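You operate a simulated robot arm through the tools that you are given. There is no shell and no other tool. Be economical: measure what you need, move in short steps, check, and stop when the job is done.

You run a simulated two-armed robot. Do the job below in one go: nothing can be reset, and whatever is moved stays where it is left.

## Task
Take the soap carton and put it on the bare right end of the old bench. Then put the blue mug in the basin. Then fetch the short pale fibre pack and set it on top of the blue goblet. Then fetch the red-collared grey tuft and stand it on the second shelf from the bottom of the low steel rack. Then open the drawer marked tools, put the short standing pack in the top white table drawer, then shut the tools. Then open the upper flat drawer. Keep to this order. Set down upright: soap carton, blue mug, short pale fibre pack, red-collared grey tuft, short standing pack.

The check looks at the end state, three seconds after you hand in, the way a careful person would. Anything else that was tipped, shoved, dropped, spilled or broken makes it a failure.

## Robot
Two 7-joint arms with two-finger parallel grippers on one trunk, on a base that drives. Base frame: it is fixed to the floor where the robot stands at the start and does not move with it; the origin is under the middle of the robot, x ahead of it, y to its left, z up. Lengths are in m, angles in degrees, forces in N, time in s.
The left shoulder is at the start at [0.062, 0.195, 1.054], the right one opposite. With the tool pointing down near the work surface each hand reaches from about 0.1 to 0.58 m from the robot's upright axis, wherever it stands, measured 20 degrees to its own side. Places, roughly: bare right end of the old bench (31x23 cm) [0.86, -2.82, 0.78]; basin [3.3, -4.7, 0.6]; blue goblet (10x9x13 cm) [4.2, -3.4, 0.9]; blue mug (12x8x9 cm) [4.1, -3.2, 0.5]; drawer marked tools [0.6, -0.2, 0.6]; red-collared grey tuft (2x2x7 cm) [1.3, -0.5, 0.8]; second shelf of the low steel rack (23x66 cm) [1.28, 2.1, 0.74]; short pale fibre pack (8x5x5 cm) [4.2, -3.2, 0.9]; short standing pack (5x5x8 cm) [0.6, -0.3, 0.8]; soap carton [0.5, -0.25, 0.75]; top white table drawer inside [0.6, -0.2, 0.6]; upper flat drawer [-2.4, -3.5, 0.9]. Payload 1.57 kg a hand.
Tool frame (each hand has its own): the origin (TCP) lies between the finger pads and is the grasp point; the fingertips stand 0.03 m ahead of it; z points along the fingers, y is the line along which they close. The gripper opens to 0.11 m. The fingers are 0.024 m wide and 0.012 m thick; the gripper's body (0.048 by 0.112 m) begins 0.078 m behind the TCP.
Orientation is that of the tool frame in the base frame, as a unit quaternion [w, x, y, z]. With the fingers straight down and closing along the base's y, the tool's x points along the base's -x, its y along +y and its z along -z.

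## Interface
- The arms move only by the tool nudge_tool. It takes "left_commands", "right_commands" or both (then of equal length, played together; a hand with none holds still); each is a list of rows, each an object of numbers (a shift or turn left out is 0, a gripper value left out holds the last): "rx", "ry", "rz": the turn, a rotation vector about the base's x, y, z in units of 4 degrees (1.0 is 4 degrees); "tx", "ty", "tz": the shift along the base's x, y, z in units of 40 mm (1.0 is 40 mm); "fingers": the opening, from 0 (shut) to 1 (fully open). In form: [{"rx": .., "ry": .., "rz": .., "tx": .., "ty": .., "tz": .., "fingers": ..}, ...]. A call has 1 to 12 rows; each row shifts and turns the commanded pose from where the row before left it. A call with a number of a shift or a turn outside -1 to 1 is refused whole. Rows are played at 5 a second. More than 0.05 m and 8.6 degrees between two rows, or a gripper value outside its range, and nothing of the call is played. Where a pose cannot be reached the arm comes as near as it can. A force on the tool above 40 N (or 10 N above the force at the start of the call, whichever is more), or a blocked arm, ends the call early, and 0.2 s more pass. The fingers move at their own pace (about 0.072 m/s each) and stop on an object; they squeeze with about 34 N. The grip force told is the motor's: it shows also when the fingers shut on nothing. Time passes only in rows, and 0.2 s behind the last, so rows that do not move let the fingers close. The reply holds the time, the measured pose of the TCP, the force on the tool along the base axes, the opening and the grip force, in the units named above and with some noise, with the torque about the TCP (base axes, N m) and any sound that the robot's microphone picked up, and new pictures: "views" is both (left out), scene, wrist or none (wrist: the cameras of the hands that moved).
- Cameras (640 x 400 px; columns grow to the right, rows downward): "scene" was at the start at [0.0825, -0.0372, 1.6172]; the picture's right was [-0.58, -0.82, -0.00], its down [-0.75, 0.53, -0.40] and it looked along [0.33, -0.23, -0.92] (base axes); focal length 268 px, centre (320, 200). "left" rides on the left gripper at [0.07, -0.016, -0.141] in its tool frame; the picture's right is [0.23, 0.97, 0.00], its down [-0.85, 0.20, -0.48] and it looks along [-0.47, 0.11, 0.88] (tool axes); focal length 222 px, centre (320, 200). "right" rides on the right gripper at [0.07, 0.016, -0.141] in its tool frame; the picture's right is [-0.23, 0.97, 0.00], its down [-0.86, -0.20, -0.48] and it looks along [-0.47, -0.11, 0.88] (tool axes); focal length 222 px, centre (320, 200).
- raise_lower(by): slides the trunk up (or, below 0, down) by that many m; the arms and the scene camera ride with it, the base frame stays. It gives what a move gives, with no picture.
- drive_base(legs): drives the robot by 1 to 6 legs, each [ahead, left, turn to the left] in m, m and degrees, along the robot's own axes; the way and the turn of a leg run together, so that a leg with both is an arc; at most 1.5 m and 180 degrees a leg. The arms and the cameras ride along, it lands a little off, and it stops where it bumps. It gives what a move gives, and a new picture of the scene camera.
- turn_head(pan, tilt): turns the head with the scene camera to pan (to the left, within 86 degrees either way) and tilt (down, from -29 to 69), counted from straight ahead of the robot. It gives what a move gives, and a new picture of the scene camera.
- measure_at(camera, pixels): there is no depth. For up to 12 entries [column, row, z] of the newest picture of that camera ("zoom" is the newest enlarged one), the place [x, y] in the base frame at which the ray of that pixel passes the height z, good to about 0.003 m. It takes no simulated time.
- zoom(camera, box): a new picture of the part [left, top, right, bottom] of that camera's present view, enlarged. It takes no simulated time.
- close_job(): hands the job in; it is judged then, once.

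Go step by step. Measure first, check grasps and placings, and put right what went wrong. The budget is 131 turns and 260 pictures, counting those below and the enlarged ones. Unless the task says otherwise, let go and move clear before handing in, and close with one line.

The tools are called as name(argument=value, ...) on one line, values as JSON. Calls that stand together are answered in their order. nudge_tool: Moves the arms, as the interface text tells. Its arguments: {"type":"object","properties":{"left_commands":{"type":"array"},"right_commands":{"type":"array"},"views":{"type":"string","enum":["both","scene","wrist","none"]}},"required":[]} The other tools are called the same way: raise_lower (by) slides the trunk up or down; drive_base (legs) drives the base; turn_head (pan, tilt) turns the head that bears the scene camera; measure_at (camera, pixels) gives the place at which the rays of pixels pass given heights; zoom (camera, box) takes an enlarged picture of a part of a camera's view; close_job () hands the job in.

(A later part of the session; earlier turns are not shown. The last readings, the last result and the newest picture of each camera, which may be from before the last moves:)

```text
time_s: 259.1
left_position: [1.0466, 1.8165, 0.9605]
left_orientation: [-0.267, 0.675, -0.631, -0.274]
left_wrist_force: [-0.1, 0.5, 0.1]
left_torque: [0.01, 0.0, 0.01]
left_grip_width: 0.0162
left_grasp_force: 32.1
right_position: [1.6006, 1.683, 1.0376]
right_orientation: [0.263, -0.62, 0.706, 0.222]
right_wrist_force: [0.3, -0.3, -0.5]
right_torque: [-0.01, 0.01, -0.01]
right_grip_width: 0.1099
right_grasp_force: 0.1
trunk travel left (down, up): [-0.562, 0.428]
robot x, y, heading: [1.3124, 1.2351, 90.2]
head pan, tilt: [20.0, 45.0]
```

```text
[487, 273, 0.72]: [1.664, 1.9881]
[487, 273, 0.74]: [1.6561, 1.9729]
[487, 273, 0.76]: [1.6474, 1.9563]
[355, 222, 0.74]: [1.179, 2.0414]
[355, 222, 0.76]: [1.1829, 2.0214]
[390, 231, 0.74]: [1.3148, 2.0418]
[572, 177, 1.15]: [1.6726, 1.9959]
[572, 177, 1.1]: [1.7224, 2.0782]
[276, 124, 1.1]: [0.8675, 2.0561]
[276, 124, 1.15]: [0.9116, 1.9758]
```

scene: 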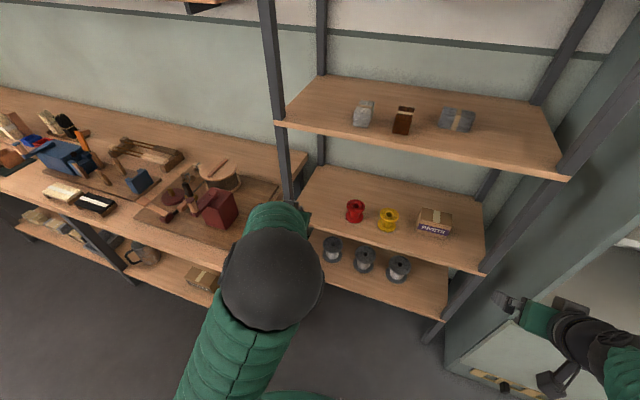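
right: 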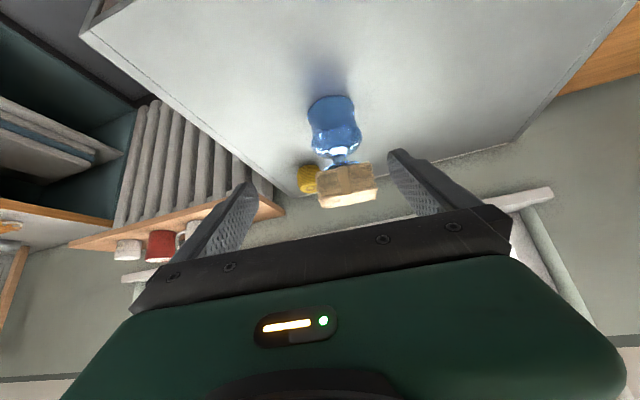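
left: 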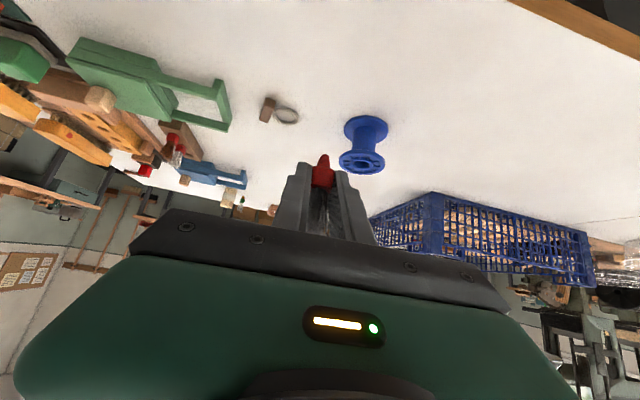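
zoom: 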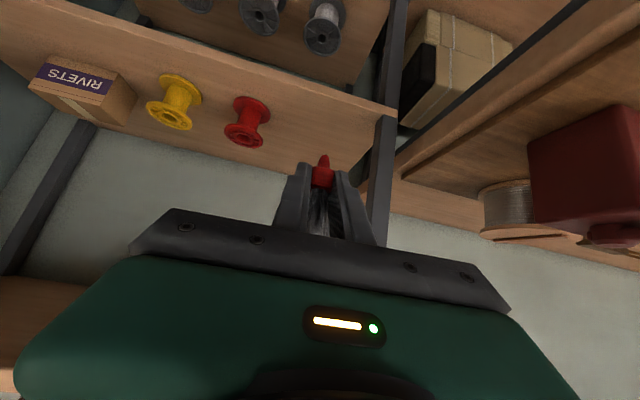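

measure_at(camera="zoom", pixels=[[254, 110, 0.72], [254, 110, 0.74], [254, 110, 0.76], [397, 108, 0.72], [397, 108, 0.74], [397, 108, 0.76], [183, 88, 0.74]])

```text
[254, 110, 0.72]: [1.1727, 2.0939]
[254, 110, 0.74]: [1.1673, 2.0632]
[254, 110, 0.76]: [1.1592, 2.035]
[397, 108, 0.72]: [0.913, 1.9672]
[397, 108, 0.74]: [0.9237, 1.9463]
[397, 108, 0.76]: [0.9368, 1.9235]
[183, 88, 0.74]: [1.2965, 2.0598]
```

Lower the left hand to z≈0.87, pull the right hand back, then creep 0.15 m forward.

nudge_tool(left_commands=[{"tz": -0.4}, {"tz": -0.5}, {"tz": -0.5}, {"tz": -0.5}, {"tz": -0.4}, {}], right_commands=[{"ty": -0.7, "tx": -0.2}, {"ty": -0.7, "tx": -0.2}, {"ty": -0.7, "tx": -0.2}, {"ty": -0.7, "tx": -0.2}, {"ty": -0.7, "tx": -0.2}, {}], views="none")

drive_base(legs=[[0.14, 0, 0]])

zoom(camera="left", box=[0, 0, 640, 400])

```text
time_s: 260.5
left_position: [1.0364, 1.8165, 0.8789]
left_orientation: [-0.276, 0.68, -0.62, -0.278]
left_wrist_force: [0.5, -0.4, -0.2]
left_torque: [0.02, 0.0, 0.02]
left_grip_width: 0.0161
left_grasp_force: 31.1
right_position: [1.5828, 1.6458, 1.021]
right_orientation: [0.262, -0.62, 0.706, 0.221]
right_wrist_force: [-0.2, -0.1, -0.3]
right_torque: [0.01, 0.02, -0.02]
right_grip_width: 0.1097
right_grasp_force: 0.0
right hand out of reach, approached as far as the arm can: row 2, 3, 4, 5
trunk travel left (down, up): [-0.562, 0.428]
robot x, y, heading: [1.3106, 1.2328, 90.3]
head pan, tilt: [20.0, 45.0]
```

```text
time_s: 261.9
left_position: [1.0351, 1.9575, 0.8721]
left_orientation: [-0.269, 0.681, -0.622, -0.277]
left_wrist_force: [0.3, -0.3, -0.8]
left_torque: [-0.02, 0.03, 0.0]
left_grip_width: 0.0164
left_grasp_force: 31.3
right_position: [1.5838, 1.7852, 1.0183]
right_orientation: [0.263, -0.62, 0.706, 0.221]
right_wrist_force: [0.0, -0.5, -0.2]
right_torque: [-0.05, 0.01, -0.02]
right_grip_width: 0.1098
right_grasp_force: 0.1
trunk travel left (down, up): [-0.562, 0.428]
robot x, y, heading: [1.3135, 1.3742, 89.8]
head pan, tilt: [20.0, 45.0]
```

scene: 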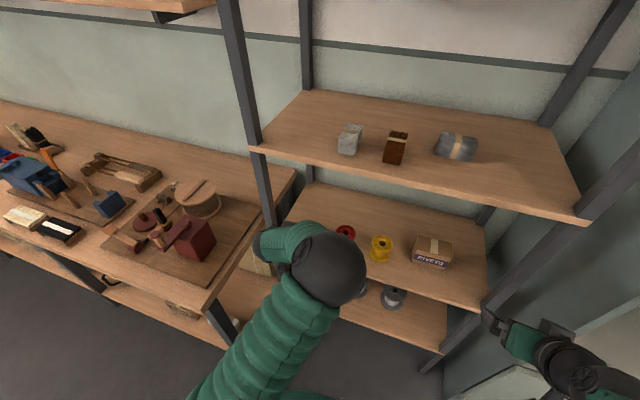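

```text
1.00 times, centred on (320, 200) of left (not enlarged: the box is as wide or as high as the picture)
```

zoom: 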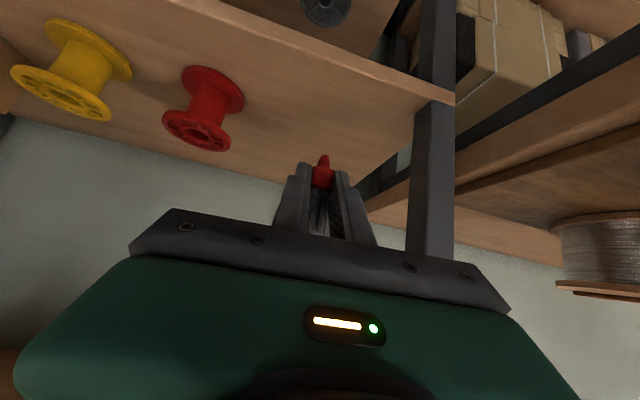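

Move right 2.5 cm and forward 6 cm, then lower toward the shelf.

nudge_tool(left_commands=[{"tx": 0.4, "ty": 0.3}, {"tx": 0.25, "ty": 0.5}, {"ty": 0.5}, {"ty": 0.3}, {"tz": -0.5}, {"tz": -0.5}, {"tz": -0.4}, {"tz": -0.3}, {}], views="both")

```text
time_s: 264.1
left_position: [1.0329, 2.025, 0.8237]
left_orientation: [-0.28, 0.697, -0.594, -0.29]
left_wrist_force: [-0.5, -0.1, -0.8]
left_torque: [0.03, 0.01, 0.03]
left_grip_width: 0.0166
left_grasp_force: 31.6
right_position: [1.584, 1.7853, 1.0199]
right_orientation: [0.262, -0.62, 0.706, 0.22]
right_wrist_force: [-0.8, -0.5, 1.1]
right_torque: [0.03, -0.03, 0.0]
right_grip_width: 0.1102
right_grasp_force: 0.1
trunk travel left (down, up): [-0.562, 0.428]
robot x, y, heading: [1.3118, 1.3727, 89.8]
head pan, tilt: [20.0, 45.0]
stopped in row 9 (left hand): the arm was blocked; the commanded pose is now the measured one
```

scene: 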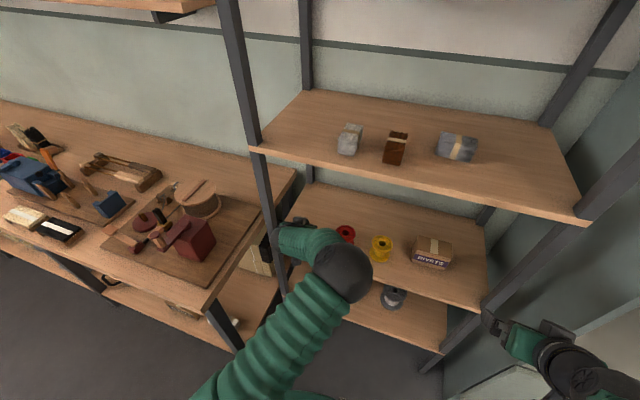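
left: 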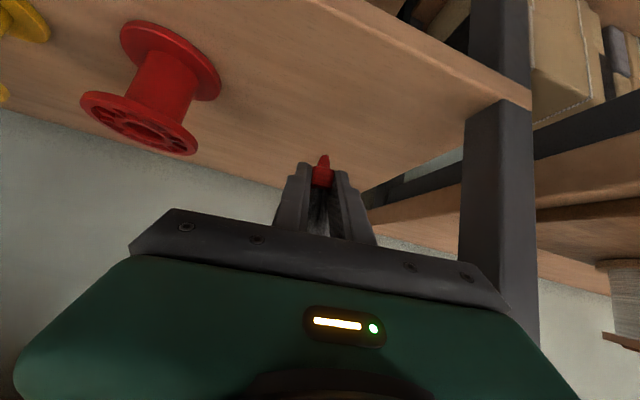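

The left wrist is at a joint limit; lower with the trunk instead.

raise_lower(by=-0.03)

raise_lower(by=-0.008)

raise_lower(by=-0.005)

zoom(camera="left", box=[200, 60, 440, 250])

```text
time_s: 264.8
left_position: [1.0336, 2.0246, 0.7916]
left_orientation: [-0.279, 0.696, -0.595, -0.29]
left_wrist_force: [1.1, -0.5, -0.4]
left_torque: [-0.04, -0.01, 0.0]
left_grip_width: 0.0164
left_grasp_force: 31.4
right_position: [1.5844, 1.7858, 0.9885]
right_orientation: [0.262, -0.62, 0.706, 0.221]
right_wrist_force: [-0.6, -0.3, 0.7]
right_torque: [-0.02, 0.01, 0.01]
right_grip_width: 0.1098
right_grasp_force: 0.0
trunk travel left (down, up): [-0.532, 0.458]
robot x, y, heading: [1.3108, 1.3731, 90.0]
head pan, tilt: [20.0, 45.0]
```

```text
time_s: 265.4
left_position: [1.0336, 2.0252, 0.7852]
left_orientation: [-0.278, 0.696, -0.595, -0.289]
left_wrist_force: [0.3, 0.0, 0.6]
left_torque: [0.0, -0.02, 0.04]
left_grip_width: 0.0164
left_grasp_force: 31.9
right_position: [1.584, 1.7853, 0.9808]
right_orientation: [0.262, -0.62, 0.706, 0.221]
right_wrist_force: [-0.6, 0.3, 1.3]
right_torque: [0.03, -0.01, 0.01]
right_grip_width: 0.1101
right_grasp_force: 0.1
trunk travel left (down, up): [-0.524, 0.466]
robot x, y, heading: [1.3144, 1.3713, 89.9]
head pan, tilt: [20.0, 45.0]
```

```text
time_s: 265.9
left_position: [1.0341, 2.0249, 0.7793]
left_orientation: [-0.279, 0.696, -0.595, -0.289]
left_wrist_force: [0.9, 0.7, -1.0]
left_torque: [0.01, 0.0, 0.01]
left_grip_width: 0.0164
left_grasp_force: 31.6
right_position: [1.5834, 1.7857, 0.9765]
right_orientation: [0.262, -0.62, 0.706, 0.22]
right_wrist_force: [0.2, 0.2, -1.9]
right_torque: [-0.01, 0.02, -0.01]
right_grip_width: 0.1102
right_grasp_force: 0.0
trunk travel left (down, up): [-0.519, 0.471]
robot x, y, heading: [1.3146, 1.3777, 90.4]
head pan, tilt: [20.0, 45.0]
```

```text
2.11 times, centred on (320, 155) of left
```

zoom: 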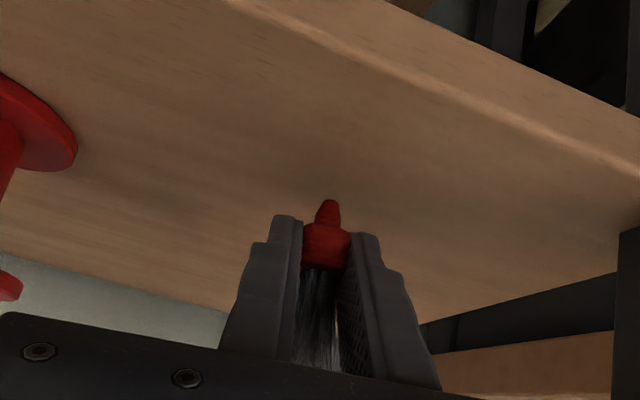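

raise_lower(by=-0.004)

raise_lower(by=-0.003)

raise_lower(by=-0.003)

zoom(camera="left", box=[200, 60, 440, 250])

```text
time_s: 266.5
left_position: [1.0334, 2.0243, 0.7758]
left_orientation: [-0.28, 0.695, -0.595, -0.29]
left_wrist_force: [-0.3, 0.0, -0.2]
left_torque: [0.0, -0.01, 0.0]
left_grip_width: 0.0161
left_grasp_force: 31.6
right_position: [1.5837, 1.7867, 0.9717]
right_orientation: [0.263, -0.62, 0.706, 0.222]
right_wrist_force: [0.6, 0.0, 0.1]
right_torque: [0.01, 0.01, 0.01]
right_grip_width: 0.1099
right_grasp_force: 0.0
trunk travel left (down, up): [-0.515, 0.475]
robot x, y, heading: [1.3119, 1.3751, 89.8]
head pan, tilt: [20.0, 45.0]
```

```text
time_s: 267.0
left_position: [1.0327, 2.0262, 0.7736]
left_orientation: [-0.279, 0.696, -0.594, -0.29]
left_wrist_force: [-1.4, 1.7, 1.9]
left_torque: [0.08, 0.02, 0.02]
left_grip_width: 0.0164
left_grasp_force: 32.0
right_position: [1.5836, 1.7856, 0.9694]
right_orientation: [0.261, -0.62, 0.706, 0.221]
right_wrist_force: [0.1, -0.7, -0.8]
right_torque: [0.01, -0.01, 0.01]
right_grip_width: 0.1103
right_grasp_force: 0.1
trunk travel left (down, up): [-0.512, 0.478]
robot x, y, heading: [1.3114, 1.3733, 90.2]
head pan, tilt: [20.0, 45.0]
```

```text
time_s: 267.5
left_position: [1.0335, 2.0249, 0.7727]
left_orientation: [-0.28, 0.695, -0.594, -0.292]
left_wrist_force: [-2.1, 0.5, 13.2]
left_torque: [0.16, 0.08, 0.04]
left_grip_width: 0.0161
left_grasp_force: 31.6
right_position: [1.585, 1.7845, 0.9673]
right_orientation: [0.262, -0.62, 0.706, 0.222]
right_wrist_force: [-0.3, -1.1, -0.2]
right_torque: [-0.03, 0.03, -0.02]
right_grip_width: 0.1101
right_grasp_force: 0.0
trunk travel left (down, up): [-0.509, 0.481]
robot x, y, heading: [1.3128, 1.3762, 90.0]
head pan, tilt: [20.0, 45.0]
```

```text
2.11 times, centred on (320, 155) of left
```

zoom: 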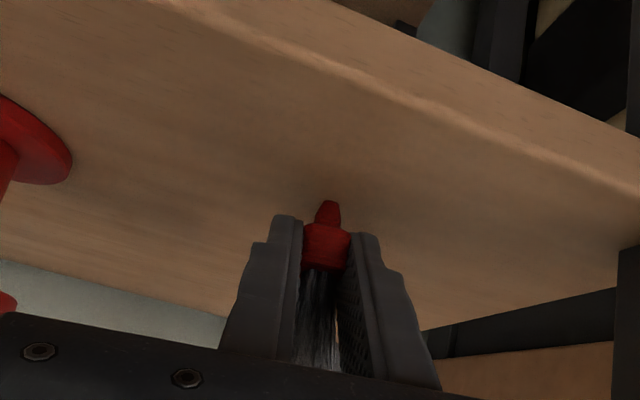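

Contact (13 N). Release gently.

nudge_tool(left_commands=[{"fingers": 0.22}, {"fingers": 0.35}, {"fingers": 0.5}, {}], views="wrist")

```text
time_s: 268.5
left_position: [1.0364, 2.0237, 0.7699]
left_orientation: [-0.279, 0.694, -0.596, -0.291]
left_wrist_force: [8.2, -0.9, 15.5]
left_torque: [0.18, 0.22, -0.01]
left_grip_width: 0.0474
left_grasp_force: 0.1
right_position: [1.5858, 1.7834, 0.9658]
right_orientation: [0.262, -0.619, 0.706, 0.223]
right_wrist_force: [-0.2, 0.3, 0.1]
right_torque: [-0.02, 0.0, 0.02]
right_grip_width: 0.1104
right_grasp_force: 0.0
trunk travel left (down, up): [-0.509, 0.481]
robot x, y, heading: [1.3116, 1.3754, 90.2]
head pan, tilt: [20.0, 45.0]
```

left: 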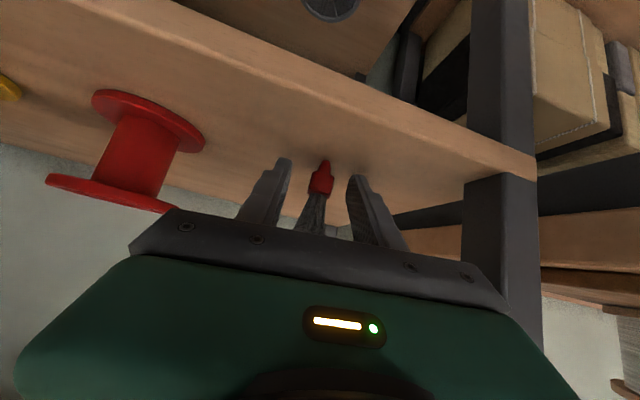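

Tuft stands free. Raise straight up 0.1 with the trunk, then back away.

raise_lower(by=0.1)

drive_base(legs=[[-0.35, 0, 0]])

zoom(camera="scene", box=[200, 100, 480, 300])

```text
time_s: 269.8
left_position: [1.0301, 2.0226, 0.8643]
left_orientation: [-0.272, 0.698, -0.597, -0.288]
left_wrist_force: [0.7, -0.2, 0.2]
left_torque: [0.02, 0.01, 0.02]
left_grip_width: 0.0549
left_grasp_force: 0.0
right_position: [1.584, 1.7856, 1.0676]
right_orientation: [0.262, -0.62, 0.706, 0.22]
right_wrist_force: [0.0, 0.5, 0.9]
right_torque: [0.02, 0.0, 0.01]
right_grip_width: 0.1099
right_grasp_force: 0.0
trunk travel left (down, up): [-0.609, 0.381]
robot x, y, heading: [1.3118, 1.3757, 90.1]
head pan, tilt: [20.0, 45.0]
```

```text
time_s: 272.1
left_position: [1.0322, 1.6739, 0.8649]
left_orientation: [-0.273, 0.697, -0.596, -0.289]
left_wrist_force: [0.4, 0.0, 0.4]
left_torque: [0.03, -0.02, -0.03]
left_grip_width: 0.0551
left_grasp_force: 0.1
right_position: [1.5844, 1.4346, 1.0666]
right_orientation: [0.263, -0.62, 0.705, 0.221]
right_wrist_force: [0.7, 1.3, 0.2]
right_torque: [-0.02, -0.01, -0.04]
right_grip_width: 0.11
right_grasp_force: 0.1
trunk travel left (down, up): [-0.609, 0.381]
robot x, y, heading: [1.3164, 1.0219, 90.2]
head pan, tilt: [20.0, 45.0]
```

scene: 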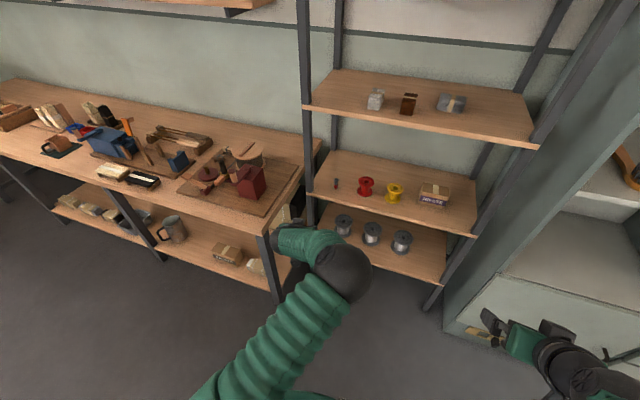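

```text
2.00 times, centred on (340, 200) of scene
```

zoom: 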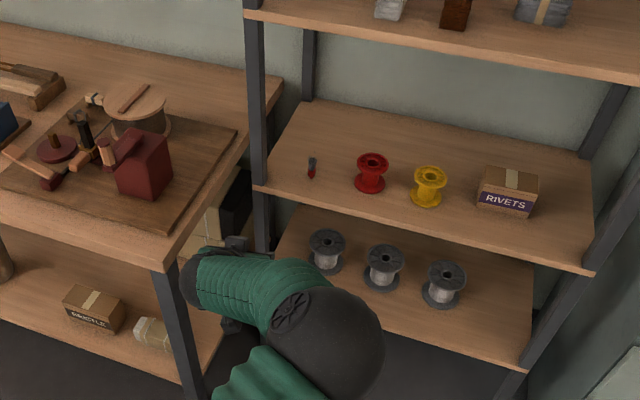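

Tuft stands on the second shelf. Now to the white table's front: turn to +x, reverse along the aisle, strafe to the drawers.

drive_base(legs=[[0, 0, -90], [-1.5, -0.1, 0], [-0.42, 0, 0], [0, -1.0, 0]])

turn_head(pan=-10, tilt=40)

zoom(camera="scene", box=[200, 120, 460, 300])

```text
refused: leg 2 is longer than a leg can be; nothing moved
```

```text
time_s: 273.1
left_position: [1.0285, 1.6703, 0.8656]
left_orientation: [-0.272, 0.7, -0.593, -0.291]
left_wrist_force: [-0.1, 0.7, -0.2]
left_torque: [-0.03, 0.02, 0.02]
left_grip_width: 0.0551
left_grasp_force: 0.0
right_position: [1.5847, 1.4353, 1.0691]
right_orientation: [0.263, -0.619, 0.706, 0.222]
right_wrist_force: [0.1, 0.2, 0.1]
right_torque: [0.01, -0.01, 0.02]
right_grip_width: 0.1099
right_grasp_force: 0.1
trunk travel left (down, up): [-0.609, 0.381]
robot x, y, heading: [1.3142, 1.0265, 90.0]
head pan, tilt: [-10.0, 40.0]
```

scene: 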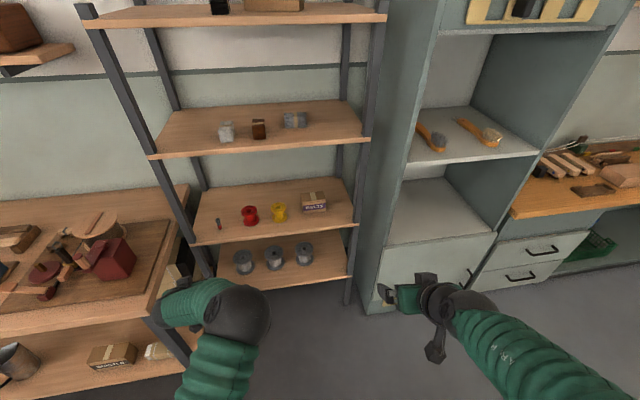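

```text
2.22 times, centred on (330, 210) of scene
```

zoom: 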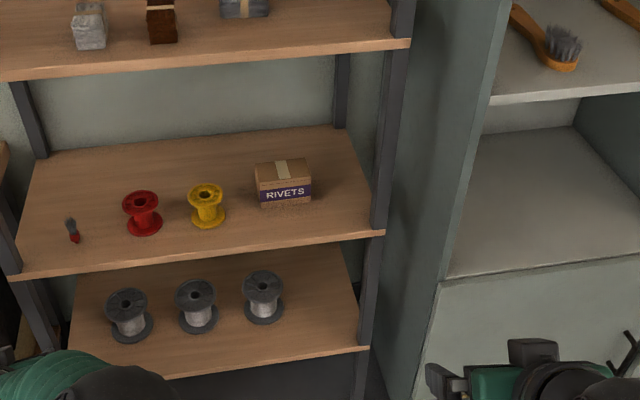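

The first leg was over-long; redo with shorter legs.

drive_base(legs=[[-0.1, 0, 0], [0, 0, -90], [-1.4, 0, 0], [-0.5, 0, 0], [0, -1.0, 0]])

zoom(camera="scene", box=[0, 0, 640, 400])

```text
time_s: 291.9
left_position: [0.0614, 0.2272, 0.8648]
left_orientation: [0.398, -0.068, 0.915, 0.009]
left_wrist_force: [-1.5, 0.6, -0.4]
left_torque: [0.0, -0.02, -0.02]
left_grip_width: 0.0549
left_grasp_force: 0.1
right_position: [-0.1839, -0.3261, 1.0683]
right_orientation: [0.342, 0.069, 0.937, -0.033]
right_wrist_force: [-0.9, 0.0, -0.6]
right_torque: [-0.02, 0.0, 0.01]
right_grip_width: 0.1098
right_grasp_force: 0.3
trunk travel left (down, up): [-0.609, 0.381]
robot x, y, heading: [-0.5902, -0.051, -0.7]
head pan, tilt: [-10.0, 40.0]
```

scene: 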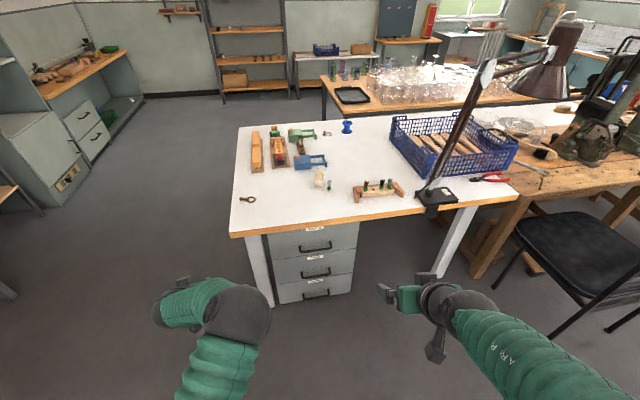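

```text
1.00 times, centred on (320, 200) of scene (not enlarged: the box is as wide or as high as the picture)
```

zoom: 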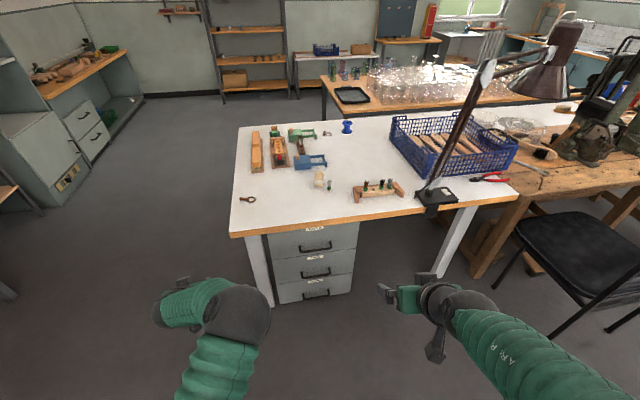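

Three drawers with labels. Enlarge the drawer fronts and the pack, and measure.

zoom(camera="scene", box=[255, 160, 375, 310])

measure_at(camera="scene", pixels=[[300, 250, 0.65], [332, 245, 0.65], [318, 188, 0.78], [329, 188, 0.78], [269, 236, 0.7], [358, 224, 0.7], [231, 236, 0.77], [319, 175, 0.86]])

```text
2.67 times, centred on (315, 235) of scene
```

zoom: 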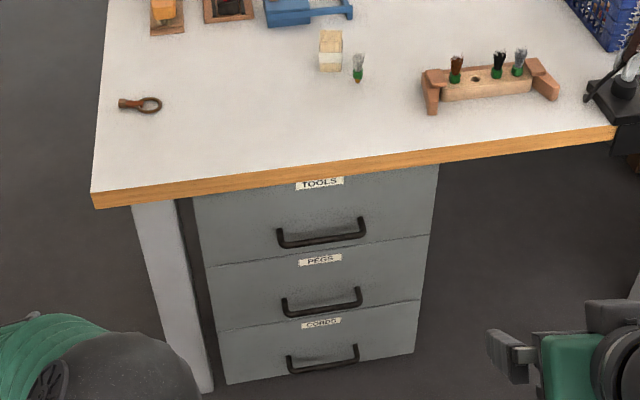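

```text
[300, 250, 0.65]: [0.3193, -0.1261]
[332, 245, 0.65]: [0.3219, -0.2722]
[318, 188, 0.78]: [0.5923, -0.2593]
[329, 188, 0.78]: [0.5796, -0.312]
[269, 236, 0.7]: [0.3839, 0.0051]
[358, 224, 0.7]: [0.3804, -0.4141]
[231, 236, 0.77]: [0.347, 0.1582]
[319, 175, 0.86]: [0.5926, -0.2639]
```

"TOOLS" is the top drawer; its bar is at about (0.34,-0.20,0.64). I'll first pick the pack with the right hand, so prepare: right hand steeper (65°), left hand turned horizontal with a vertical closing line and pulled back.

nudge_tool(left_commands=[{"rx": -0.838, "ry": -0.397, "rz": 0.294, "tx": -0.5, "ty": 0.2}, {"rx": -0.838, "ry": -0.397, "rz": 0.294, "tx": -0.5, "ty": 0.2}, {"rx": -0.838, "ry": -0.397, "rz": 0.294, "tx": -0.5, "ty": 0.2}, {"rx": -0.838, "ry": -0.397, "rz": 0.294, "tx": -0.5, "ty": 0.2}, {"rx": -0.838, "ry": -0.397, "rz": 0.294, "tx": -0.5, "ty": 0.2}, {"rx": -0.838, "ry": -0.397, "rz": 0.294, "tx": -0.5, "ty": 0.2}, {"rx": -0.838, "ry": -0.397, "rz": 0.294, "tx": -0.5, "ty": 0.2}, {"rx": -0.838, "ry": -0.397, "rz": 0.294, "tx": -0.5, "ty": 0.2}, {"rx": -0.838, "ry": -0.397, "rz": 0.294}, {"rx": -0.838, "ry": -0.397, "rz": 0.294}, {"rx": -0.838, "ry": -0.397, "rz": 0.294}, {"rx": -0.838, "ry": -0.397, "rz": 0.294}], right_commands=[{"ry": 0.3}, {"ry": 0.3}, {"ry": 0.3}, {"ry": 0.3}, {"ry": 0.3}, {"ry": 0.3}, {"ry": 0.3}, {"ry": 0.3}, {"ry": 0.3}, {"ry": 0.3}, {"ry": 0.3}, {"ry": 0.3}], views="none")

nudge_tool(left_commands=[{"rx": -0.838, "ry": -0.397, "rz": 0.294}, {"rx": -0.838, "ry": -0.397, "rz": 0.294}, {"rx": -0.838, "ry": -0.397, "rz": 0.294}, {"rx": -0.838, "ry": -0.397, "rz": 0.294}, {"rx": -0.838, "ry": -0.397, "rz": 0.294}, {"rx": -0.838, "ry": -0.397, "rz": 0.294}, {"rx": -0.838, "ry": -0.397, "rz": 0.294}, {"rx": -0.838, "ry": -0.397, "rz": 0.294}, {"rx": -0.838, "ry": -0.397, "rz": 0.294}, {"rx": -0.838, "ry": -0.397, "rz": 0.294}, {"rx": -0.838, "ry": -0.397, "rz": 0.294}, {"rx": -0.838, "ry": -0.397, "rz": 0.294}], views="both")

```text
time_s: 294.5
left_position: [-0.0981, 0.2912, 0.866]
left_orientation: [0.489, -0.311, 0.77, -0.266]
left_wrist_force: [-0.4, -0.7, -0.1]
left_torque: [0.01, -0.01, 0.01]
left_grip_width: 0.055
left_grasp_force: 0.0
right_position: [-0.183, -0.326, 1.0679]
right_orientation: [0.223, 0.063, 0.972, -0.04]
right_wrist_force: [-1.0, -0.3, -0.4]
right_torque: [-0.03, 0.03, -0.02]
right_grip_width: 0.1099
right_grasp_force: 0.0
trunk travel left (down, up): [-0.609, 0.381]
robot x, y, heading: [-0.5877, -0.0538, -0.8]
head pan, tilt: [-10.0, 40.0]
```

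```text
time_s: 297.1
left_position: [-0.099, 0.2901, 0.8653]
left_orientation: [-0.501, 0.502, -0.499, 0.499]
left_wrist_force: [-0.2, 0.1, 0.5]
left_torque: [0.0, -0.04, 0.06]
left_grip_width: 0.055
left_grasp_force: 0.1
right_position: [-0.1837, -0.3273, 1.0676]
right_orientation: [0.222, 0.063, 0.972, -0.04]
right_wrist_force: [0.5, 0.2, -0.2]
right_torque: [-0.03, 0.02, 0.01]
right_grip_width: 0.1101
right_grasp_force: 0.1
trunk travel left (down, up): [-0.609, 0.381]
robot x, y, heading: [-0.5854, -0.0521, -0.7]
head pan, tilt: [-10.0, 40.0]
```

scene: 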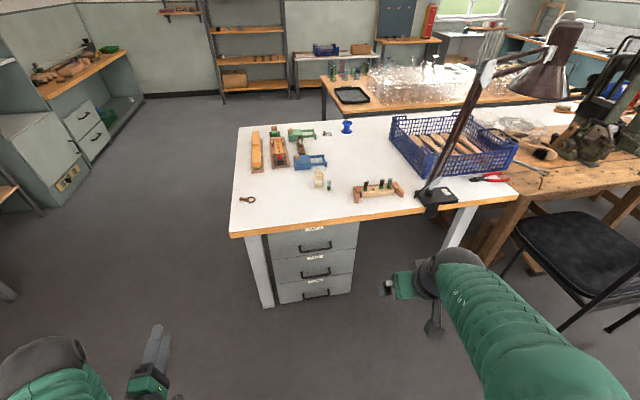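
left: 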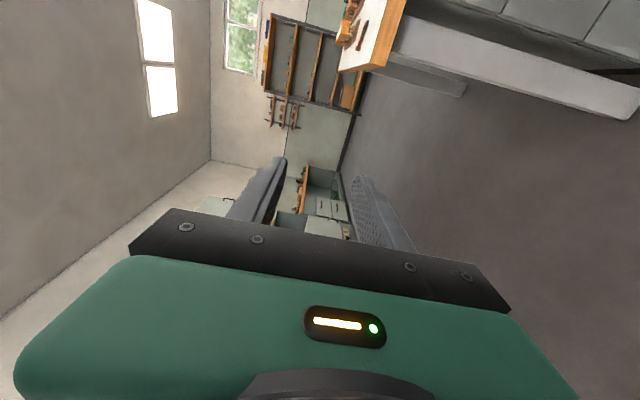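

Left hand is horizontal as wished. Drive ahead to pick up the pack with the right hand.

drive_base(legs=[[0.58, 0, 0.7]])

zoom(camera="right", box=[0, 0, 640, 400])

```text
time_s: 300.4
left_position: [0.4723, 0.2922, 0.8652]
left_orientation: [-0.504, 0.504, -0.496, 0.495]
left_wrist_force: [0.4, 0.4, -0.6]
left_torque: [0.02, 0.0, 0.0]
left_grip_width: 0.055
left_grasp_force: 0.0
right_position: [0.3937, -0.3263, 1.0675]
right_orientation: [0.223, 0.057, 0.972, -0.039]
right_wrist_force: [0.2, -0.1, 0.3]
right_torque: [0.03, -0.03, 0.01]
right_grip_width: 0.1099
right_grasp_force: 0.0
trunk travel left (down, up): [-0.609, 0.381]
robot x, y, heading: [-0.0158, -0.0568, -0.1]
head pan, tilt: [-10.0, 40.0]
```

scene: 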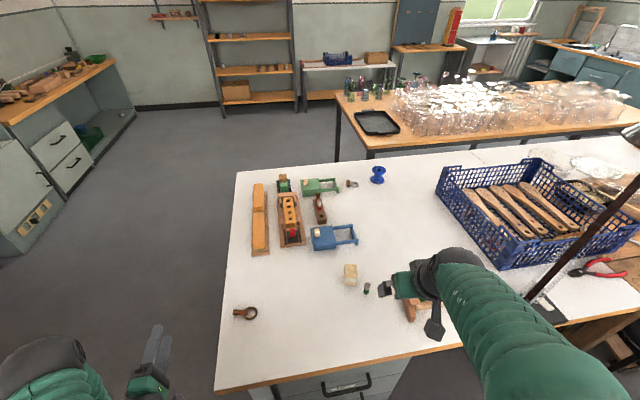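

```text
1.00 times, centred on (320, 200) of right (not enlarged: the box is as wide or as high as the picture)
```

zoom: 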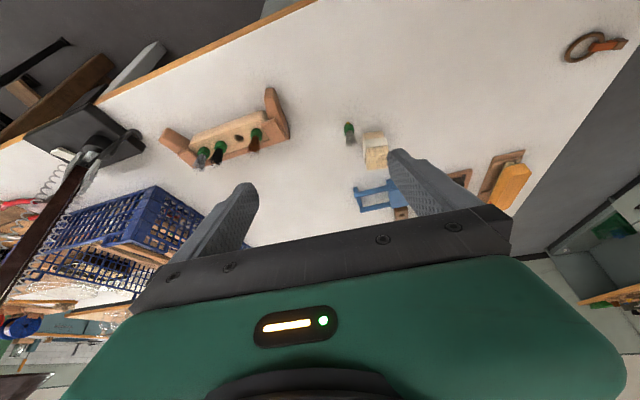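

measure_at(camera="zoom", pixels=[[363, 136, 0.78], [387, 133, 0.78], [366, 169, 0.86], [388, 164, 0.86], [348, 124, 0.78], [349, 140, 0.85], [364, 150, 0.86], [386, 147, 0.86]])

measure_at(camera="scene", pixels=[[350, 286, 0.78], [344, 267, 0.86], [357, 266, 0.86], [366, 293, 0.78], [351, 276, 0.86]])

zoom(camera="scene", box=[310, 240, 410, 310])

```text
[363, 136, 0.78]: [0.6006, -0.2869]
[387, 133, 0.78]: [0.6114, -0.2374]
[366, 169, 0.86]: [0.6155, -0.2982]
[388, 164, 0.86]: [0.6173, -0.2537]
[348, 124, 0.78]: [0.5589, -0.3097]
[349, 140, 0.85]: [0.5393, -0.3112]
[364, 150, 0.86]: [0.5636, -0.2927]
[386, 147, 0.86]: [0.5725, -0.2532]
```

```text
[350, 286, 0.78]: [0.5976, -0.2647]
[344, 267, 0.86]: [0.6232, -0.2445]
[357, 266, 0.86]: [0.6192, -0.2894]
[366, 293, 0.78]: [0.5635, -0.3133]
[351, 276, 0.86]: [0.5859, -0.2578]
```

```text
5.71 times, centred on (360, 275) of scene
```

zoom: 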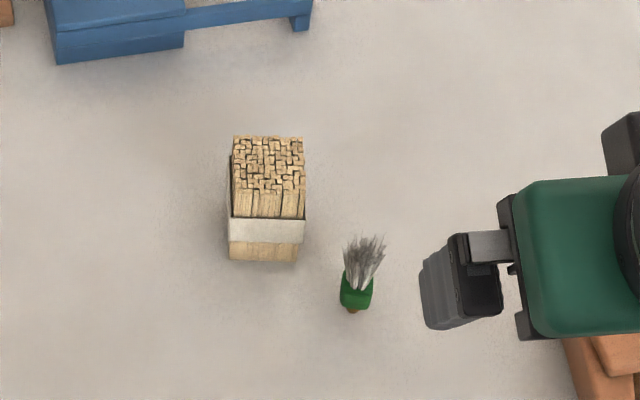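

Pack centre ≈(0.621,-0.266), brush at (0.562,-0.312). Move above the pack, squaring the yaw.

nudge_tool(right_commands=[{"tx": 0.71, "ty": 0.19, "rz": 0.415, "fingers": 0.8}, {"tx": 0.71, "ty": 0.19, "rz": 0.415}, {"tx": 0.71, "ty": 0.19, "rz": 0.415}, {"tx": 0.71, "ty": 0.19, "rz": 0.415}, {"tx": 0.71, "ty": 0.19, "rz": 0.415}, {"tx": 0.71, "ty": 0.19, "rz": 0.415}, {"tx": 0.71, "ty": 0.19, "rz": 0.415}, {"tx": 0.71, "ty": 0.19, "rz": 0.415}, {"tz": -0.85}, {"tz": -0.85}, {"tz": -0.85}, {"tz": -0.5}], views="both")

```text
time_s: 303.0
left_position: [0.4716, 0.2908, 0.865]
left_orientation: [-0.503, 0.505, -0.495, 0.496]
left_wrist_force: [0.0, 0.8, 0.6]
left_torque: [0.03, 0.07, 0.02]
left_grip_width: 0.0552
left_grasp_force: 0.0
right_position: [0.4983, -0.2526, 1.0079]
right_orientation: [0.233, -0.035, 0.972, -0.014]
right_wrist_force: [0.0, 0.1, 0.0]
right_torque: [-0.01, 0.02, 0.0]
right_grip_width: 0.0879
right_grasp_force: 0.0
right hand out of reach, approached as far as the arm can: row 5, 6, 7, 8, 9, 10, 11, 12
trunk travel left (down, up): [-0.609, 0.381]
robot x, y, heading: [-0.0118, -0.0549, -0.1]
head pan, tilt: [-10.0, 40.0]
```

scene: 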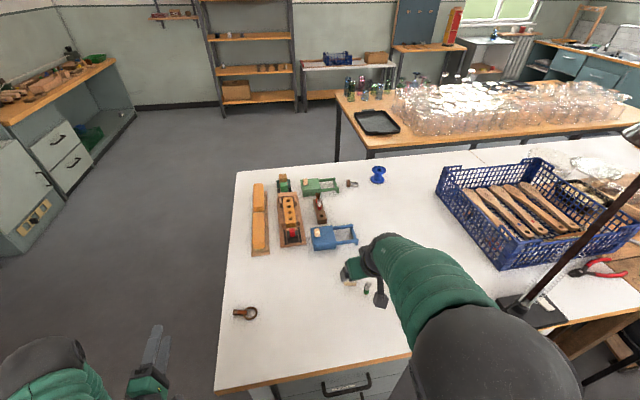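
right: 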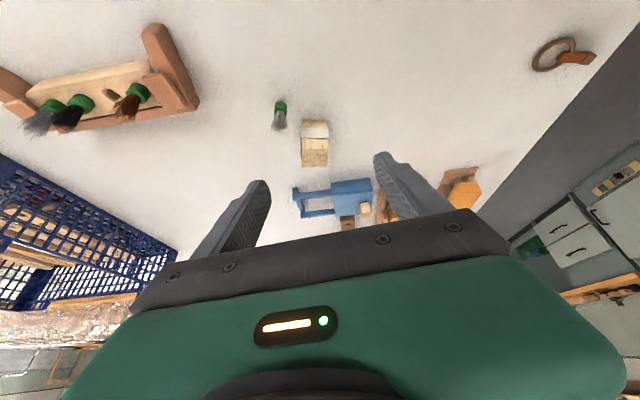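

Out of reach by ~0.1. Pitch back to ~52° and creep 6 cm closer, then extend.

drive_base(legs=[[0.06, 0, 0]])

nudge_tool(right_commands=[{"ry": -0.6, "tz": -0.4}, {"ry": -0.6, "tz": -0.4}, {"ry": -0.6, "tz": -0.4}, {"ry": -0.6, "tz": -0.4}, {"ry": -0.6, "tz": -0.3}, {"tx": 0.5}, {"tx": 0.5}, {"tx": 0.3, "ty": -0.2}], views="wrist")

```text
time_s: 304.0
left_position: [0.5289, 0.2909, 0.8671]
left_orientation: [0.504, -0.504, 0.495, -0.497]
left_wrist_force: [1.3, -0.3, -0.3]
left_torque: [0.01, -0.04, 0.01]
left_grip_width: 0.0547
left_grasp_force: 0.1
right_position: [0.556, -0.241, 1.0113]
right_orientation: [0.237, -0.045, 0.97, -0.007]
right_wrist_force: [0.3, 2.0, 1.0]
right_torque: [0.0, 0.02, -0.04]
right_grip_width: 0.0878
right_grasp_force: 0.0
trunk travel left (down, up): [-0.609, 0.381]
robot x, y, heading: [0.0472, -0.0556, 0.1]
head pan, tilt: [-10.0, 40.0]
```

scene: 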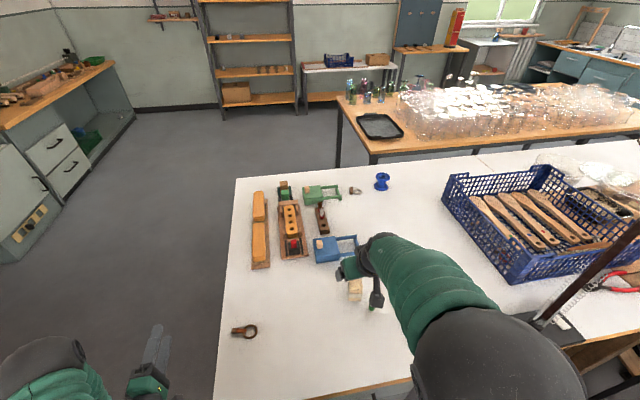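

```text
time_s: 305.8
left_position: [0.532, 0.2922, 0.8675]
left_orientation: [-0.504, 0.505, -0.495, 0.496]
left_wrist_force: [-0.2, 0.1, -0.3]
left_torque: [-0.01, 0.01, -0.01]
left_grip_width: 0.0547
left_grasp_force: 0.1
right_position: [0.5657, -0.2386, 0.9993]
right_orientation: [0.345, -0.034, 0.938, -0.004]
right_wrist_force: [0.4, 0.0, -0.9]
right_torque: [0.0, 0.01, -0.02]
right_grip_width: 0.0878
right_grasp_force: 0.1
right hand out of reach, approached as far as the arm can: row 2, 3, 4, 5, 6, 7, 8
trunk travel left (down, up): [-0.609, 0.381]
robot x, y, heading: [0.0444, -0.0577, -0.1]
head pan, tilt: [-10.0, 40.0]
```

right: 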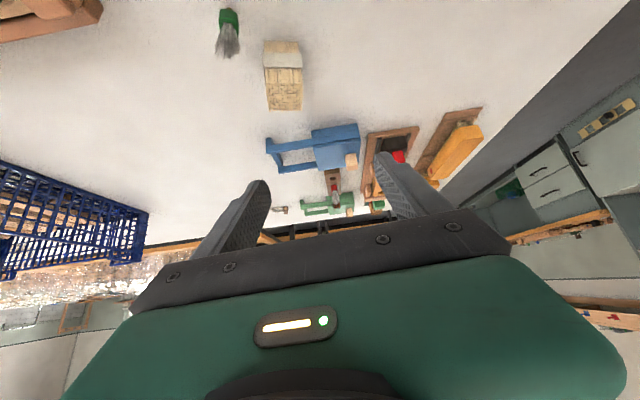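

The shoulder is too low for this pose; raise the trunk 0.2 and then reach down.

raise_lower(by=0.2)

nudge_tool(right_commands=[{"tz": -0.8}, {"tz": -0.8}, {"tz": -0.8}, {"tz": -0.8, "ty": -0.2}, {"tz": -0.8, "ty": -0.2}, {"tz": -0.8, "ty": -0.2}, {"tz": -0.8}, {"tx": 0.2, "tz": -0.4}], views="wrist")

```text
time_s: 307.9
left_position: [0.5307, 0.293, 1.0655]
left_orientation: [-0.503, 0.505, -0.496, 0.496]
left_wrist_force: [-0.2, 1.2, 0.5]
left_torque: [0.0, 0.02, -0.03]
left_grip_width: 0.0549
left_grasp_force: 0.1
right_position: [0.5651, -0.2351, 1.1902]
right_orientation: [0.336, -0.045, 0.941, -0.01]
right_wrist_force: [0.2, 0.1, 0.3]
right_torque: [0.0, 0.01, 0.0]
right_grip_width: 0.0882
right_grasp_force: 0.0
trunk travel left (down, up): [-0.809, 0.181]
robot x, y, heading: [0.0455, -0.0585, 0.4]
head pan, tilt: [-10.0, 40.0]
```

```text
time_s: 309.7
left_position: [0.5319, 0.2926, 1.0656]
left_orientation: [-0.503, 0.505, -0.496, 0.496]
left_wrist_force: [0.4, -0.3, 0.5]
left_torque: [0.01, 0.02, -0.01]
left_grip_width: 0.0552
left_grasp_force: 0.1
right_position: [0.503, -0.2194, 1.1429]
right_orientation: [0.335, -0.044, 0.941, -0.012]
right_wrist_force: [0.7, 0.8, 0.1]
right_torque: [-0.03, -0.02, -0.01]
right_grip_width: 0.0881
right_grasp_force: 0.0
right hand out of reach, approached as far as the arm can: row 1, 2, 3, 4, 5, 6, 7, 8
trunk travel left (down, up): [-0.809, 0.181]
robot x, y, heading: [0.0459, -0.0552, -0.0]
head pan, tilt: [-10.0, 40.0]
```

right: 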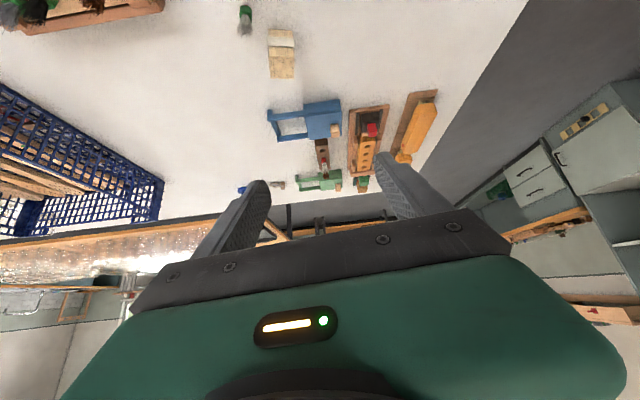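

The arm is caught in an awkward elbow posture. Draw the hand back and down toward the robot's right to free it.

nudge_tool(right_commands=[{"tx": -0.9, "ty": -0.6}, {"tx": -0.9, "ty": -0.6}, {"tx": -0.9, "ty": -0.6}, {"tx": -0.6, "ty": -0.6, "tz": -0.5}, {"tz": -0.8, "ry": 0.8}, {"tz": -0.8, "ry": 0.8}, {"tz": -0.8, "ry": 0.8}, {"tz": -0.6, "ry": 0.8}, {"ry": 0.8}], views="scene")

```text
time_s: 311.7
left_position: [0.5323, 0.2921, 1.0669]
left_orientation: [-0.504, 0.505, -0.495, 0.496]
left_wrist_force: [-0.2, 0.2, 0.0]
left_torque: [-0.02, -0.03, 0.0]
left_grip_width: 0.055
left_grasp_force: 0.1
right_position: [0.4606, -0.2488, 1.1225]
right_orientation: [0.202, -0.046, 0.978, -0.005]
right_wrist_force: [-0.5, 0.0, -0.1]
right_torque: [0.02, -0.03, -0.03]
right_grip_width: 0.0881
right_grasp_force: 0.0
right hand out of reach, approached as far as the arm can: row 1, 2, 3, 4, 5, 6, 7, 8
trunk travel left (down, up): [-0.809, 0.181]
robot x, y, heading: [0.0425, -0.0593, -0.3]
head pan, tilt: [-10.0, 40.0]
```

scene: 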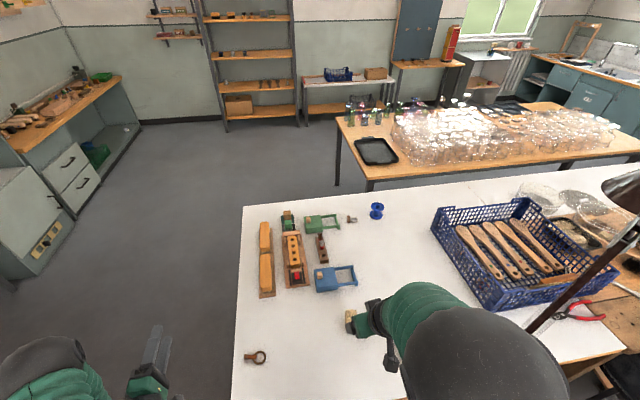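

Turn the right hand to vertical while descending; that posture worked at the start.

nudge_tool(right_commands=[{"ry": 1}, {"ry": 1}, {"ry": 1}, {"ry": 1}, {"ry": 1}, {"ry": 0.7}, {"tz": -0.8}, {"tz": -0.8}, {"tz": -0.8}, {"tz": -0.8}], views="none")

```text
time_s: 313.9
left_position: [0.5308, 0.2923, 1.0654]
left_orientation: [-0.504, 0.506, -0.495, 0.496]
left_wrist_force: [0.4, -0.2, -0.5]
left_torque: [-0.02, -0.01, 0.01]
left_grip_width: 0.0553
left_grasp_force: 0.0
right_position: [0.3802, -0.2205, 1.0999]
right_orientation: [0.03, -0.047, 0.998, 0.01]
right_wrist_force: [0.6, -0.4, -0.1]
right_torque: [-0.01, -0.01, 0.02]
right_grip_width: 0.0881
right_grasp_force: 0.2
right hand out of reach, approached as far as the arm can: row 1, 2, 3, 4, 5, 6, 7, 8, 9, 10
trunk travel left (down, up): [-0.809, 0.181]
robot x, y, heading: [0.0489, -0.0552, -0.2]
head pan, tilt: [-10.0, 40.0]
```

nudge_tool(right_commands=[{"ty": -1}, {"ty": -1}, {"ty": -1}, {"ty": -1}, {"ty": -1}, {"ty": -1}, {"tz": -0.8}, {"tz": -0.8}, {"tz": -0.8}, {"tz": -0.8}], views="scene")

```text
time_s: 316.1
left_position: [0.5312, 0.2931, 1.0651]
left_orientation: [-0.503, 0.505, -0.497, 0.495]
left_wrist_force: [-0.2, -0.3, -0.1]
left_torque: [0.01, 0.0, 0.02]
left_grip_width: 0.0552
left_grasp_force: 0.0
right_position: [0.3348, -0.3517, 1.1269]
right_orientation: [0.029, -0.046, 0.998, 0.01]
right_wrist_force: [-0.4, 0.5, -0.5]
right_torque: [0.0, 0.01, 0.01]
right_grip_width: 0.0877
right_grasp_force: 0.1
right hand out of reach, approached as far as the arm can: row 1, 2, 3, 4, 5, 6, 7, 8, 9, 10
trunk travel left (down, up): [-0.809, 0.181]
robot x, y, heading: [0.0482, -0.0548, -0.1]
head pan, tilt: [-10.0, 40.0]
```

scene: 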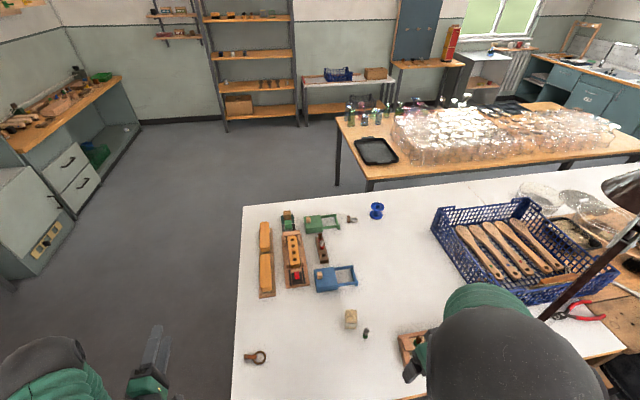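

Retrace to the earlier good posture: pitch back to ~51°, hand at ahead 0.455, slightly above the shoulder, then descend.

nudge_tool(right_commands=[{"tz": 0.35, "tx": 0.35, "ry": -0.75}, {"tz": 0.35, "tx": 0.35, "ry": -0.75}, {"tz": 0.35, "tx": 0.35, "ry": -0.75}, {"tz": 0.35, "tx": 0.35, "ry": -0.75}, {"tz": 0.35, "tx": 0.35, "ry": -0.75}, {"tz": 0.35, "tx": 0.35, "ry": -0.75}, {"tz": 0.35, "tx": 0.35, "ry": -0.75}, {"tz": 0.35, "tx": 0.35, "ry": -0.75}, {"tz": 0.35, "tx": 0.35, "ry": -0.75}, {"tz": 0.35, "tx": 0.35, "ry": -0.75}, {"tz": 0.35, "tx": 0.35, "ry": -0.75}, {"tz": 0.35, "tx": 0.35, "ry": -0.75}], views="none")

nudge_tool(right_commands=[{"rz": -0.5, "tz": -0.6}, {"rz": -0.5, "tz": -0.6}, {"rz": -0.5, "tz": -0.6}, {"rz": -0.5, "tz": -0.6}, {"tz": -0.6}, {"tz": -0.6}, {"tz": -0.6}, {"tz": -0.6}, {"tz": -0.6}, {"tz": -0.6}], views="scene")

```text
time_s: 318.7
left_position: [0.5314, 0.2923, 1.0661]
left_orientation: [-0.504, 0.504, -0.496, 0.495]
left_wrist_force: [-0.1, 0.0, 0.0]
left_torque: [0.01, -0.01, 0.01]
left_grip_width: 0.055
left_grasp_force: 0.1
right_position: [0.5013, -0.3504, 1.2952]
right_orientation: [0.337, -0.047, 0.94, -0.003]
right_wrist_force: [0.2, 0.9, 0.6]
right_torque: [0.02, 0.02, -0.02]
right_grip_width: 0.088
right_grasp_force: 0.1
trunk travel left (down, up): [-0.809, 0.181]
robot x, y, heading: [0.0453, -0.054, -0.0]
head pan, tilt: [-10.0, 40.0]
```

```text
time_s: 320.9
left_position: [0.5324, 0.2931, 1.0661]
left_orientation: [-0.504, 0.505, -0.496, 0.495]
left_wrist_force: [0.9, 1.6, -0.1]
left_torque: [0.0, 0.0, 0.02]
left_grip_width: 0.0547
left_grasp_force: 0.1
right_position: [0.5059, -0.3504, 1.0697]
right_orientation: [0.336, 0.017, 0.942, -0.026]
right_wrist_force: [0.7, -0.6, -0.6]
right_torque: [0.01, 0.03, 0.02]
right_grip_width: 0.0882
right_grasp_force: 0.3
right hand out of reach, approached as far as the arm can: row 4, 5
trunk travel left (down, up): [-0.809, 0.181]
robot x, y, heading: [0.0487, -0.0586, -0.0]
head pan, tilt: [-10.0, 40.0]
```

scene: 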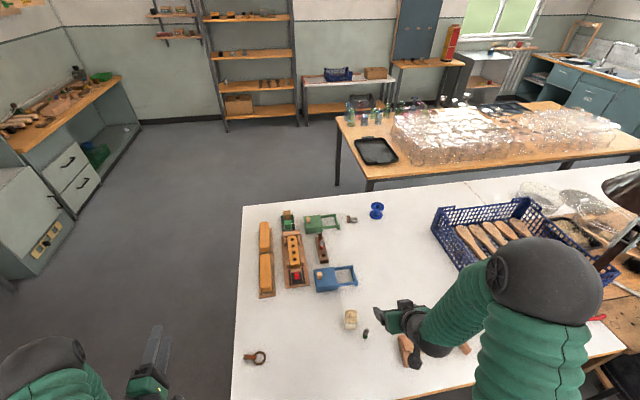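

Posture recovered. Continue to above the pack.

nudge_tool(right_commands=[{"tx": 0.36, "ty": 0.26, "tz": -0.4, "rz": 0.1}, {"tx": 0.36, "ty": 0.26, "tz": -0.4, "rz": 0.1}, {"tx": 0.36, "ty": 0.26, "tz": -0.4, "rz": 0.1}, {"tx": 0.36, "ty": 0.26, "tz": -0.4, "rz": 0.1}, {"tx": 0.36, "ty": 0.26, "tz": -0.4, "rz": 0.1}, {"tx": 0.36, "ty": 0.26, "tz": -0.4, "rz": 0.1}, {"tx": 0.36, "ty": 0.26, "tz": -0.4, "rz": 0.1}, {"tx": 0.36, "ty": 0.26, "tz": -0.4, "rz": 0.1}], views="wrist")

```text
time_s: 322.7
left_position: [0.5322, 0.2926, 1.0655]
left_orientation: [-0.503, 0.506, -0.496, 0.495]
left_wrist_force: [-0.2, 1.0, -1.1]
left_torque: [-0.01, -0.02, 0.0]
left_grip_width: 0.0549
left_grasp_force: 0.0
right_position: [0.6208, -0.2674, 0.9408]
right_orientation: [0.336, -0.009, 0.942, -0.017]
right_wrist_force: [0.6, -0.7, -0.1]
right_torque: [0.03, 0.03, -0.01]
right_grip_width: 0.0879
right_grasp_force: 0.0
trunk travel left (down, up): [-0.809, 0.181]
robot x, y, heading: [0.0437, -0.0568, -0.2]
head pan, tilt: [-10.0, 40.0]
```

right: 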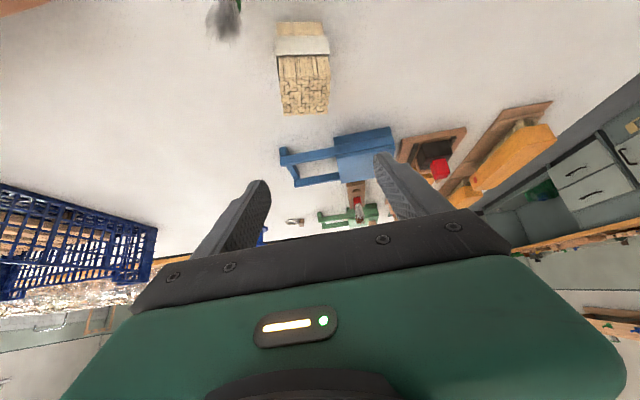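

measure_at(camera="right", pixels=[[279, 25, 0.78], [321, 22, 0.78], [284, 113, 0.86], [328, 111, 0.86], [278, 58, 0.86], [329, 55, 0.86]])

```text
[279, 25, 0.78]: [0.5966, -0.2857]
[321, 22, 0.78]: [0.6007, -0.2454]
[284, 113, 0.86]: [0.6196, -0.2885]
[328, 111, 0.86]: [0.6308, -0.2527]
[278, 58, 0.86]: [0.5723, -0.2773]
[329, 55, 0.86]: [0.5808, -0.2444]
```

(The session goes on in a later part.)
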